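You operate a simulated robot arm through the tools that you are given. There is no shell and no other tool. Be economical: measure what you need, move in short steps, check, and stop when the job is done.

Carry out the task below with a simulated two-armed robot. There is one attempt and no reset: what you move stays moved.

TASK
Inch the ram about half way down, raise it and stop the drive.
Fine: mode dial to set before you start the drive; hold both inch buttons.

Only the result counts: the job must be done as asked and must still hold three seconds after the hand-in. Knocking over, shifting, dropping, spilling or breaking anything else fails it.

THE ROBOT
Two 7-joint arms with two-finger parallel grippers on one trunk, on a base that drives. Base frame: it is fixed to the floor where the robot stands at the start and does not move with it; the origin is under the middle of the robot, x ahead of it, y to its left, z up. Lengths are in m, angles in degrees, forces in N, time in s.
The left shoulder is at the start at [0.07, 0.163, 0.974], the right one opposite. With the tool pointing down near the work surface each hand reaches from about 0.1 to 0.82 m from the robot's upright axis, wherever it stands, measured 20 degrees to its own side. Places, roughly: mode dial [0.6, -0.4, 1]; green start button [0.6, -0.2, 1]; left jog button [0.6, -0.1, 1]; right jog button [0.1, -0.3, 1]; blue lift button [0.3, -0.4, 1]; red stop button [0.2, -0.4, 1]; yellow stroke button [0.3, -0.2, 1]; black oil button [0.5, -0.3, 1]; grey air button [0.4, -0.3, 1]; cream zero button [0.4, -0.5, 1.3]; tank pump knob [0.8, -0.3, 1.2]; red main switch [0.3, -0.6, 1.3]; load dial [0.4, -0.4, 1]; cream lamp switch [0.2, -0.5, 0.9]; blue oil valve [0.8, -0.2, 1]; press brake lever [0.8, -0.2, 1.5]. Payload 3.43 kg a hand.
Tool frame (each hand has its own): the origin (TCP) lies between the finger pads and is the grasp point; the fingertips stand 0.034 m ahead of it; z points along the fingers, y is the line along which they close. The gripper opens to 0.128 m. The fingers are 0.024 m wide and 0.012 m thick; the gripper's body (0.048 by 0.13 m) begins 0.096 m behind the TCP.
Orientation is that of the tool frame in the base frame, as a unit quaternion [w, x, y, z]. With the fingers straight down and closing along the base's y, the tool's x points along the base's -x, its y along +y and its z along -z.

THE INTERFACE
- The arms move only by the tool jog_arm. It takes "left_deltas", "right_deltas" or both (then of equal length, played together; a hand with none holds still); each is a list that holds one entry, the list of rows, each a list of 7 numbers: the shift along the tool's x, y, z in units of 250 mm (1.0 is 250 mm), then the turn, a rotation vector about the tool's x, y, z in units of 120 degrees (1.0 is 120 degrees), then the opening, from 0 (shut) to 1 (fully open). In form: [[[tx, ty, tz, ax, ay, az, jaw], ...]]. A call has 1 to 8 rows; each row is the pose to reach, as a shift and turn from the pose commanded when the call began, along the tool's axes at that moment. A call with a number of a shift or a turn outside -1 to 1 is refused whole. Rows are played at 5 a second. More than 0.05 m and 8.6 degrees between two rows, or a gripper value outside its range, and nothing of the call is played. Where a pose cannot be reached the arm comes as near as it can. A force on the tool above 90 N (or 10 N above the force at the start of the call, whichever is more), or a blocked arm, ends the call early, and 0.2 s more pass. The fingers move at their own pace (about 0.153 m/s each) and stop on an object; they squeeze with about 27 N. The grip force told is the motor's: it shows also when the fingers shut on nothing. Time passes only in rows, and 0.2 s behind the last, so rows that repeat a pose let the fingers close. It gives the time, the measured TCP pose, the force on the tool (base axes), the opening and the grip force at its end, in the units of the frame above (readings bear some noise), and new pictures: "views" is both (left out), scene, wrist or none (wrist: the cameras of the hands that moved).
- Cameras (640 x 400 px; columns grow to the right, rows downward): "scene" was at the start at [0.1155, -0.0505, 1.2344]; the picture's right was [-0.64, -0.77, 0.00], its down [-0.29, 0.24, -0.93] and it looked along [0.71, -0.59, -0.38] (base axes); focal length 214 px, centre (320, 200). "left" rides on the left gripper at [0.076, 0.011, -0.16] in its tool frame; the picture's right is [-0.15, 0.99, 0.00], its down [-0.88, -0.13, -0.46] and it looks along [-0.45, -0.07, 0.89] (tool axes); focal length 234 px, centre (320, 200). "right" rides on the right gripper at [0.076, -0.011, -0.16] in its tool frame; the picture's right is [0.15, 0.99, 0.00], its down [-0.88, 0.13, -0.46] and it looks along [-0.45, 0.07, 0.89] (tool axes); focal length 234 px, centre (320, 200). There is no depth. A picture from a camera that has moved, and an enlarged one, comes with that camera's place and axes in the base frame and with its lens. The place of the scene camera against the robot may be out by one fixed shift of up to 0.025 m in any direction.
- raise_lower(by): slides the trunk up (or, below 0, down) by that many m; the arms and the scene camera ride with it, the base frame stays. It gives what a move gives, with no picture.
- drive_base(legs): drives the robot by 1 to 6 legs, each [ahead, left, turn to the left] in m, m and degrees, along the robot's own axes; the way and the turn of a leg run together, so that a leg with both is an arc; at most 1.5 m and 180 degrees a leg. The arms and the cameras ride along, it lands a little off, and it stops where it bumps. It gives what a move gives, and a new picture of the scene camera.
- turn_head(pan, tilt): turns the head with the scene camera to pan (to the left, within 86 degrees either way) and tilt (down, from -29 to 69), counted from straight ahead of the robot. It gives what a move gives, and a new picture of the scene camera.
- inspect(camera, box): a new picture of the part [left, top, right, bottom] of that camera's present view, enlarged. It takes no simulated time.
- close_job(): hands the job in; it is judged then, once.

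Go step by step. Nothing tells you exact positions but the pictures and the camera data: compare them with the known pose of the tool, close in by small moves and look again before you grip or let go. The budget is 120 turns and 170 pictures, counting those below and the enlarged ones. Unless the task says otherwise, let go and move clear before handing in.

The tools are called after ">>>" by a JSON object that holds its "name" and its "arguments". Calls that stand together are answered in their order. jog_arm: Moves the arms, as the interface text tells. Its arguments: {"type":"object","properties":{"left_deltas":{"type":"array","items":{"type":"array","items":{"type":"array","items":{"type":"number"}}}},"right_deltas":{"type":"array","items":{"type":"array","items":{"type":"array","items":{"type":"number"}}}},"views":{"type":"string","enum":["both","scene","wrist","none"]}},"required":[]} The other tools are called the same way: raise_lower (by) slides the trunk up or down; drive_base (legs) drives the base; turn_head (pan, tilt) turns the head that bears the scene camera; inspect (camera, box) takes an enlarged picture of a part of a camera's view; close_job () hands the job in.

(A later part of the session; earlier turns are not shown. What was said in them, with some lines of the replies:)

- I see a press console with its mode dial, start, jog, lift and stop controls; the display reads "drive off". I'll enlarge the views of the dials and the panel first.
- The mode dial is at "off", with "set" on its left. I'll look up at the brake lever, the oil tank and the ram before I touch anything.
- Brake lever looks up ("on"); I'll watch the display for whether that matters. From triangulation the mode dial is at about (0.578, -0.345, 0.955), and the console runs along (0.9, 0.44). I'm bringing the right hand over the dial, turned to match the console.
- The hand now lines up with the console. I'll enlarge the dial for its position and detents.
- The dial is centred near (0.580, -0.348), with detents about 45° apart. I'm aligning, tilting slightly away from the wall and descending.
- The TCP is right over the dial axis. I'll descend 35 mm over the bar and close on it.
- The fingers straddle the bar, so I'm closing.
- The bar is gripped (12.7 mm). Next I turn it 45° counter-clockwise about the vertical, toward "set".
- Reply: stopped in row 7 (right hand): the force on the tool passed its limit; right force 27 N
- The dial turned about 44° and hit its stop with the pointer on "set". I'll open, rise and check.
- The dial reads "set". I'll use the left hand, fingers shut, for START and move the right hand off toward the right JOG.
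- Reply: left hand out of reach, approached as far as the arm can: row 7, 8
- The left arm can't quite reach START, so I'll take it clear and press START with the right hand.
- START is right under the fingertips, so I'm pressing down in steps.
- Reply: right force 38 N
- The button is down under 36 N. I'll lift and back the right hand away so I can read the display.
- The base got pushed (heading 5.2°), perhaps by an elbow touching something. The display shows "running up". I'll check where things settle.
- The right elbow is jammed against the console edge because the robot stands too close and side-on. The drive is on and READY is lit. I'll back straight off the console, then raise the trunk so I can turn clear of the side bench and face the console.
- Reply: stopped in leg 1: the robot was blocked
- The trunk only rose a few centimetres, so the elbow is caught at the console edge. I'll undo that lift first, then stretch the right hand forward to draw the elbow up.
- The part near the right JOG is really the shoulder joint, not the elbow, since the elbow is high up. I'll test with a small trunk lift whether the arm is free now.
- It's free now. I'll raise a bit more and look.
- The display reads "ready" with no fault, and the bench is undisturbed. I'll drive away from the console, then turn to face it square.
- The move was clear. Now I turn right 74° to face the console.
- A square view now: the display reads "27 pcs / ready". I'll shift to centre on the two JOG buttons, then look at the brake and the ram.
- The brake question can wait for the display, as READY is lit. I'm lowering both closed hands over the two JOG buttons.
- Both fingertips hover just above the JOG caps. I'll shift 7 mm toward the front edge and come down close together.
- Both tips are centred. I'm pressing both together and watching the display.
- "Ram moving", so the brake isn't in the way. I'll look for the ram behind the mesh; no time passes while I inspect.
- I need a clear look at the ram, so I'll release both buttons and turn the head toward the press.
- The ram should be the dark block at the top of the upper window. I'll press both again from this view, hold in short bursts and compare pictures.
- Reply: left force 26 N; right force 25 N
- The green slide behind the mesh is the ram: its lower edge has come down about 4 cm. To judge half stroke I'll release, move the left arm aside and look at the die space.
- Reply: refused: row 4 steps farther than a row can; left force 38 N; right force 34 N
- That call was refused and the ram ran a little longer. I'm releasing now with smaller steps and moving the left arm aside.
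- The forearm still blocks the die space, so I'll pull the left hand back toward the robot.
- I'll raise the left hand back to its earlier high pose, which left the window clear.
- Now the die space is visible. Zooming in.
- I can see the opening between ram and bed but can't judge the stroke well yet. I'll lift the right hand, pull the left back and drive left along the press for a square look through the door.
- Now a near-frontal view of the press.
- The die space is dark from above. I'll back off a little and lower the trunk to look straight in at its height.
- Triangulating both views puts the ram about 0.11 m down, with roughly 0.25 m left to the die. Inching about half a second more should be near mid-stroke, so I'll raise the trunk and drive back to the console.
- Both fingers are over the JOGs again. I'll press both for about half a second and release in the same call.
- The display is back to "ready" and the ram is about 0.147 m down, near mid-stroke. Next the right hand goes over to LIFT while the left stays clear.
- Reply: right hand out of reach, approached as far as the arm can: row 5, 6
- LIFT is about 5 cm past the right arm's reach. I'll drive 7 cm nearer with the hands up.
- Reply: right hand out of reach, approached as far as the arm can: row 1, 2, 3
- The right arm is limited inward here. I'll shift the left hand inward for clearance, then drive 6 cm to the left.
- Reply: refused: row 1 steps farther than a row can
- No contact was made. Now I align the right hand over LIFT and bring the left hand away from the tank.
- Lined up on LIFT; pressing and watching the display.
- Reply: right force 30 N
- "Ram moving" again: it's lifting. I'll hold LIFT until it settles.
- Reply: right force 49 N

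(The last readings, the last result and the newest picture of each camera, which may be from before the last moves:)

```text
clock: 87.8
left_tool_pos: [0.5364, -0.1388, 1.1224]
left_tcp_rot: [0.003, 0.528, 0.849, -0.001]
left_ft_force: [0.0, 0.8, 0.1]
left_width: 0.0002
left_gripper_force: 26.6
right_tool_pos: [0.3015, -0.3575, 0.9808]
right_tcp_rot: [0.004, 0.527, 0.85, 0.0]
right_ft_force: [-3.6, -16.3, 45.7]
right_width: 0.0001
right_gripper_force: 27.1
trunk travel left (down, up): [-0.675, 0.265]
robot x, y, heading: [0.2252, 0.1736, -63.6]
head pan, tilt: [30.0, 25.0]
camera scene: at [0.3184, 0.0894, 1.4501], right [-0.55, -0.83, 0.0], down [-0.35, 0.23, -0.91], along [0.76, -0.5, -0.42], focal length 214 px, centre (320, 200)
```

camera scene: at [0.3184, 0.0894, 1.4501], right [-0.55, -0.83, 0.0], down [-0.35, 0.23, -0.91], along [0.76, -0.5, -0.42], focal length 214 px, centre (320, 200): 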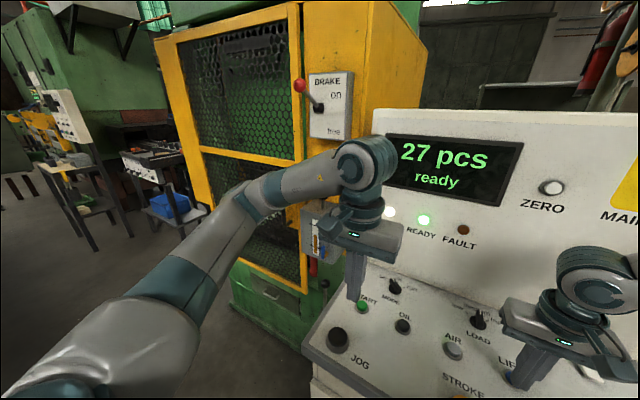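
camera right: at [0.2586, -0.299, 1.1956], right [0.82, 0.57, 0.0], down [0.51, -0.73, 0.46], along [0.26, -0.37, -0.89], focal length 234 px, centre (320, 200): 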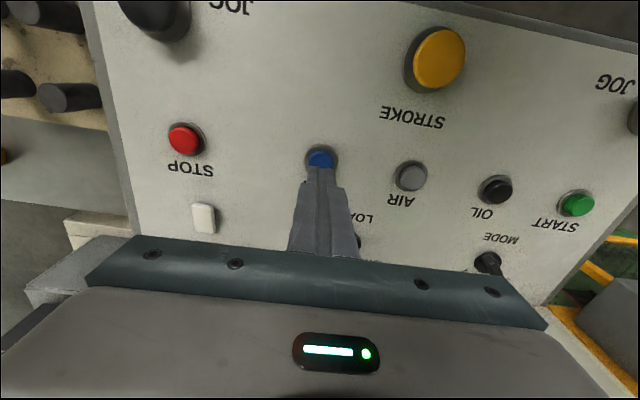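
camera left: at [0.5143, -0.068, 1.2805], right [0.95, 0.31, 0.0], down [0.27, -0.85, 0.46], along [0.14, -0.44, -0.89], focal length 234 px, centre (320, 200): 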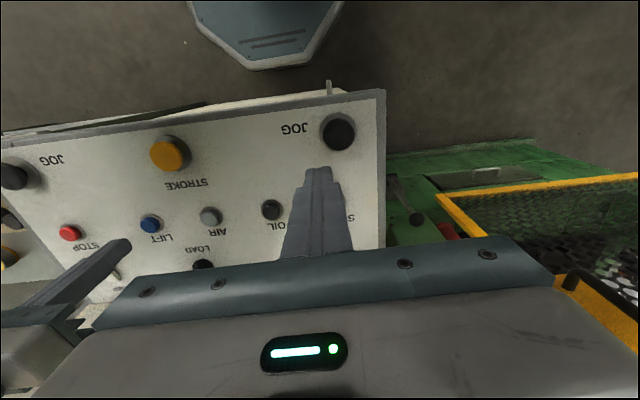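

"Ready" again after lifting. I'll verify the ram is up, then move the right hand over STOP.

>>> {"name": "inspect", "arguments": {"camera": "scene", "box": [170, 0, 350, 240]}}

>>> {"name": "jog_arm", "arguments": {"right_deltas": [[[0, 0, -0.14, 0, 0, 0, 0], [0, -0.04, -0.24, 0, 0, 0, 0], [0, -0.2, -0.24, 0, 0, 0, 0], [0, -0.36, -0.24, 0, 0, 0, 0], [0, -0.5, -0.22, 0, 0, 0, 0], [0.003, -0.577, -0.2, 0, 0, 0, 0]]], "views": "wrist"}}

```text
1.67 times, centred on (260, 120) of scene
camera zoom: at [0.3184, 0.0894, 1.4501], right [-0.55, -0.83, 0.0], down [-0.35, 0.23, -0.91], along [0.76, -0.5, -0.42], focal length 358 px, centre (420, 333)
```

zoom: 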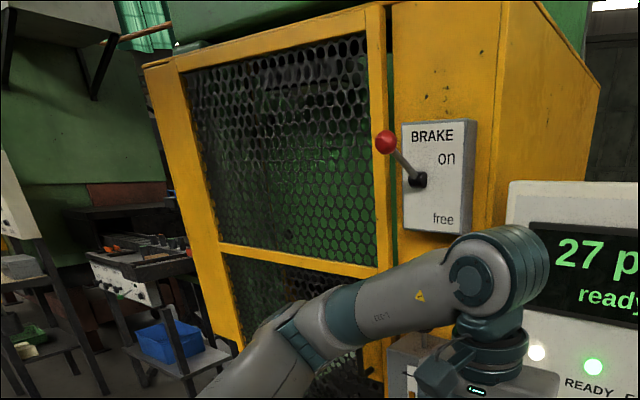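

```text
clock: 89.2
left_tool_pos: [0.537, -0.1408, 1.1208]
left_tcp_rot: [0.002, 0.528, 0.849, -0.001]
left_ft_force: [0.1, 0.5, 0.1]
left_width: 0.0002
left_gripper_force: 27.0
right_tool_pos: [0.1709, -0.4221, 1.0284]
right_tcp_rot: [0.001, 0.527, 0.85, 0.001]
right_ft_force: [-0.3, -0.2, 0.5]
right_width: 0.0
right_gripper_force: 27.3
trunk travel left (down, up): [-0.675, 0.265]
robot x, y, heading: [0.225, 0.1753, -63.9]
head pan, tilt: [30.0, 25.0]
camera right: at [0.1266, -0.3595, 1.1891], right [0.82, 0.57, 0.0], down [0.51, -0.73, 0.46], along [0.26, -0.37, -0.89], focal length 234 px, centre (320, 200)
```

right: 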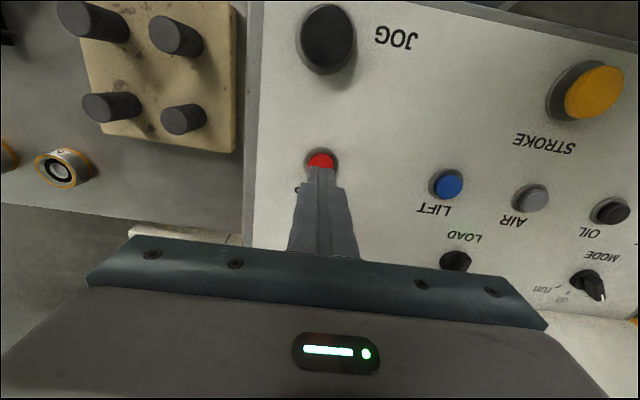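

The ram is up and the finger is over STOP. Pressing.

>>> {"name": "jog_arm", "arguments": {"right_deltas": [[[0.012, 0, 0.1, 0, 0, 0, 0], [0.014, 0, 0.16, 0, 0, 0, 0], [0.014, 0, 0.19, 0, 0, 0, 0], [0.014, 0, 0.21, 0, 0, 0, 0], [0.014, 0, 0.21, 0, 0, 0, 0]]], "views": "scene"}}

```text
clock: 90.4
left_tool_pos: [0.5354, -0.1376, 1.1233]
left_tcp_rot: [0.003, 0.528, 0.849, -0.002]
left_ft_force: [0.6, 0.5, -0.3]
left_width: 0.0
left_gripper_force: 27.2
right_tool_pos: [0.1712, -0.418, 0.9822]
right_tcp_rot: [0.006, 0.526, 0.85, -0.003]
right_ft_force: [-12.1, -15.5, 55.2]
right_width: 0.0002
right_gripper_force: 26.8
trunk travel left (down, up): [-0.675, 0.265]
robot x, y, heading: [0.2259, 0.1764, -63.7]
head pan, tilt: [30.0, 25.0]
camera scene: at [0.3181, 0.0912, 1.4509], right [-0.55, -0.83, 0.0], down [-0.35, 0.23, -0.91], along [0.75, -0.5, -0.42], focal length 214 px, centre (320, 200)
```

scene: 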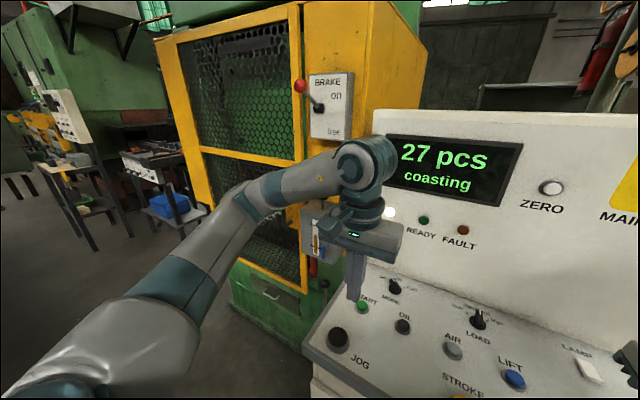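

"Coasting" means the drive is stopping. I'll lift both hands clear and wait for it to finish.

>>> {"name": "jog_arm", "arguments": {"right_deltas": [[[0, 0, -0.12, 0, 0, 0, 0], [0, 0, -0.3, 0, 0, 0, 0], [0, 0, -0.45, 0, 0, 0, 0], [0, 0, -0.6, 0, 0, 0, 0], [0, 0, -0.6, 0, 0, 0, 0], [0, 0, -0.6, 0, 0, 0, 0], [0, 0, -0.6, 0, 0, 0, 0], [0, 0, -0.6, 0, 0, 0, 0]]], "views": "scene"}}

```text
clock: 92.2
left_tool_pos: [0.5372, -0.1411, 1.1218]
left_tcp_rot: [0.001, 0.528, 0.849, -0.002]
left_ft_force: [0.0, 0.5, 0.8]
left_width: 0.0
left_gripper_force: 26.6
right_tool_pos: [0.1705, -0.417, 1.1255]
right_tcp_rot: [0.001, 0.526, 0.85, 0.002]
right_ft_force: [0.9, 0.1, 0.6]
right_width: 0.0001
right_gripper_force: 26.9
trunk travel left (down, up): [-0.675, 0.265]
robot x, y, heading: [0.2279, 0.1736, -63.4]
head pan, tilt: [30.0, 25.0]
camera scene: at [0.3196, 0.0871, 1.4498], right [-0.55, -0.83, 0.0], down [-0.35, 0.23, -0.91], along [0.75, -0.5, -0.42], focal length 214 px, centre (320, 200)
```

scene: 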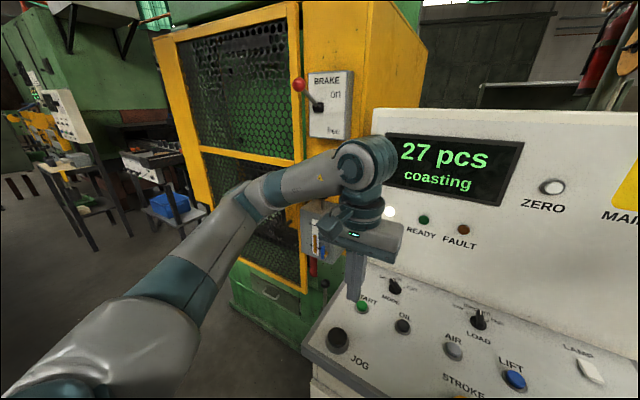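

>>> {"name": "inspect", "arguments": {"camera": "scene", "box": [170, 0, 350, 240]}}

>>> {"name": "jog_arm", "arguments": {"right_deltas": [[[0, 0, 0, 0, 0, 0, 0], [0, 0, 0, 0, 0, 0, 0], [0, 0, 0, 0, 0, 0, 0], [0, 0, 0, 0, 0, 0, 0], [0, 0, 0, 0, 0, 0, 0], [0, 0, 0, 0, 0, 0, 0], [0, 0, 0, 0, 0, 0, 0], [0, 0, 0, 0, 0, 0, 0]]], "views": "scene"}}

```text
1.67 times, centred on (260, 120) of scene
camera zoom: at [0.3196, 0.0871, 1.4498], right [-0.55, -0.83, 0.0], down [-0.35, 0.23, -0.91], along [0.75, -0.5, -0.42], focal length 358 px, centre (420, 333)
```

zoom: 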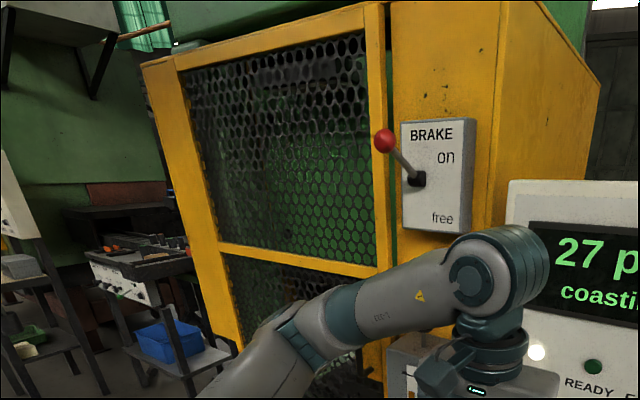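

```text
clock: 94.0
left_tool_pos: [0.5376, -0.1409, 1.1237]
left_tcp_rot: [0.001, 0.527, 0.85, -0.001]
left_ft_force: [0.1, -0.5, 0.0]
left_width: 0.0
left_gripper_force: 27.2
right_tool_pos: [0.1703, -0.417, 1.1281]
right_tcp_rot: [0.0, 0.526, 0.851, 0.002]
right_ft_force: [0.0, 0.6, -0.1]
right_width: 0.0
right_gripper_force: 27.3
trunk travel left (down, up): [-0.675, 0.265]
robot x, y, heading: [0.2267, 0.1749, -63.5]
head pan, tilt: [30.0, 25.0]
camera scene: at [0.3196, 0.0874, 1.4498], right [-0.55, -0.83, 0.0], down [-0.35, 0.23, -0.91], along [0.75, -0.5, -0.42], focal length 214 px, centre (320, 200)
```

scene: 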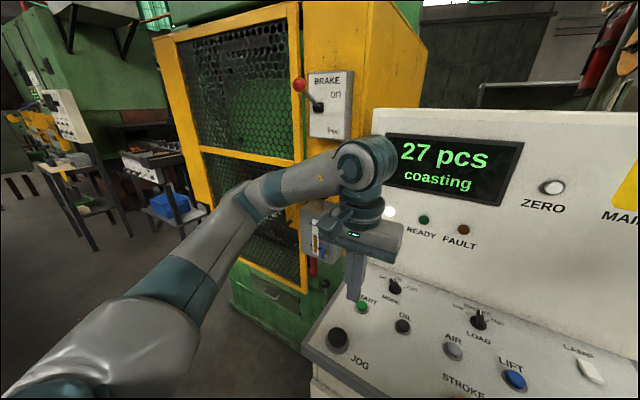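

The ram stays up and it's still coasting, so I'll wait longer.

>>> {"name": "jog_arm", "arguments": {"right_deltas": [[[0, 0, 0, 0, 0, 0, 0], [0, 0, 0, 0, 0, 0, 0], [0, 0, 0, 0, 0, 0, 0], [0, 0, 0, 0, 0, 0, 0], [0, 0, 0, 0, 0, 0, 0], [0, 0, 0, 0, 0, 0, 0], [0, 0, 0, 0, 0, 0, 0], [0, 0, 0, 0, 0, 0, 0]]], "views": "none"}}

>>> {"name": "jog_arm", "arguments": {"right_deltas": [[[0, 0, 0, 0, 0, 0, 0], [0, 0, 0, 0, 0, 0, 0], [0, 0, 0, 0, 0, 0, 0], [0, 0, 0, 0, 0, 0, 0], [0, 0, 0, 0, 0, 0, 0], [0, 0, 0, 0, 0, 0, 0], [0, 0, 0, 0, 0, 0, 0], [0, 0, 0, 0, 0, 0, 0]]], "views": "scene"}}

```text
clock: 95.8
left_tool_pos: [0.5375, -0.1398, 1.1213]
left_tcp_rot: [0.001, 0.527, 0.85, -0.002]
left_ft_force: [-0.3, 0.4, -0.8]
left_width: 0.0002
left_gripper_force: 26.8
right_tool_pos: [0.1709, -0.4176, 1.1269]
right_tcp_rot: [0.001, 0.526, 0.85, 0.001]
right_ft_force: [0.0, -0.1, -0.2]
right_width: 0.0
right_gripper_force: 27.1
trunk travel left (down, up): [-0.675, 0.265]
robot x, y, heading: [0.2237, 0.1706, -64.0]
head pan, tilt: [30.0, 25.0]
```

```text
clock: 97.6
left_tool_pos: [0.5371, -0.1402, 1.1213]
left_tcp_rot: [0.001, 0.527, 0.85, -0.001]
left_ft_force: [0.3, -0.2, -0.4]
left_width: 0.0001
left_gripper_force: 26.8
right_tool_pos: [0.1699, -0.4167, 1.1263]
right_tcp_rot: [0.001, 0.527, 0.85, 0.001]
right_ft_force: [0.2, 0.9, 0.4]
right_width: 0.0
right_gripper_force: 26.8
trunk travel left (down, up): [-0.675, 0.265]
robot x, y, heading: [0.2243, 0.1723, -63.6]
head pan, tilt: [30.0, 25.0]
camera scene: at [0.3196, 0.0874, 1.4498], right [-0.55, -0.83, 0.0], down [-0.35, 0.23, -0.91], along [0.75, -0.5, -0.42], focal length 214 px, centre (320, 200)
```

scene: 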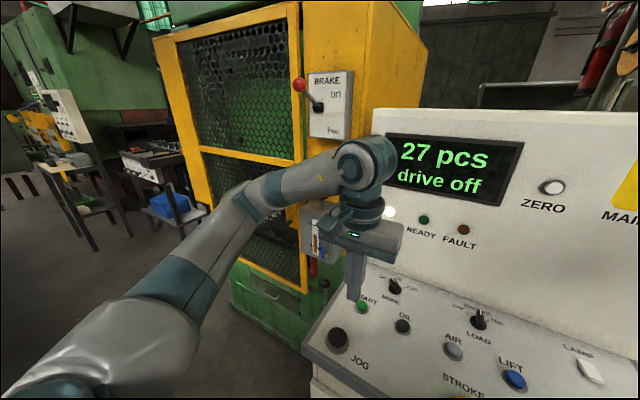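

The display reads "drive off", the ram is up and both hands are clear. Handing in.

>>> {"name": "close_job", "arguments": {}}

```text
The job is handed in.
```

I handed the job in: the ram was inched down with both JOG buttons, raised again with LIFT, and the drive was stopped. The last picture showed "drive off", the ram up and both hands clear.

- **Half way is an estimate.** The ram went down about 0.147 m, which I put at roughly 40% to 60% of the stroke. The full stroke could only be judged by eye through the guard mesh. I inched it down in several presses.
- **Base nudged early on.** While I was backing off from START, the right shoulder caught the console edge and pushed the robot base a few centimetres. I freed it by stretching the arm forward and raising the trunk. The side bench and the console looked undisturbed afterwards.
- **Settings left as they are.** The mode dial is still on "set". I never touched the brake lever, which looked to be at "on".
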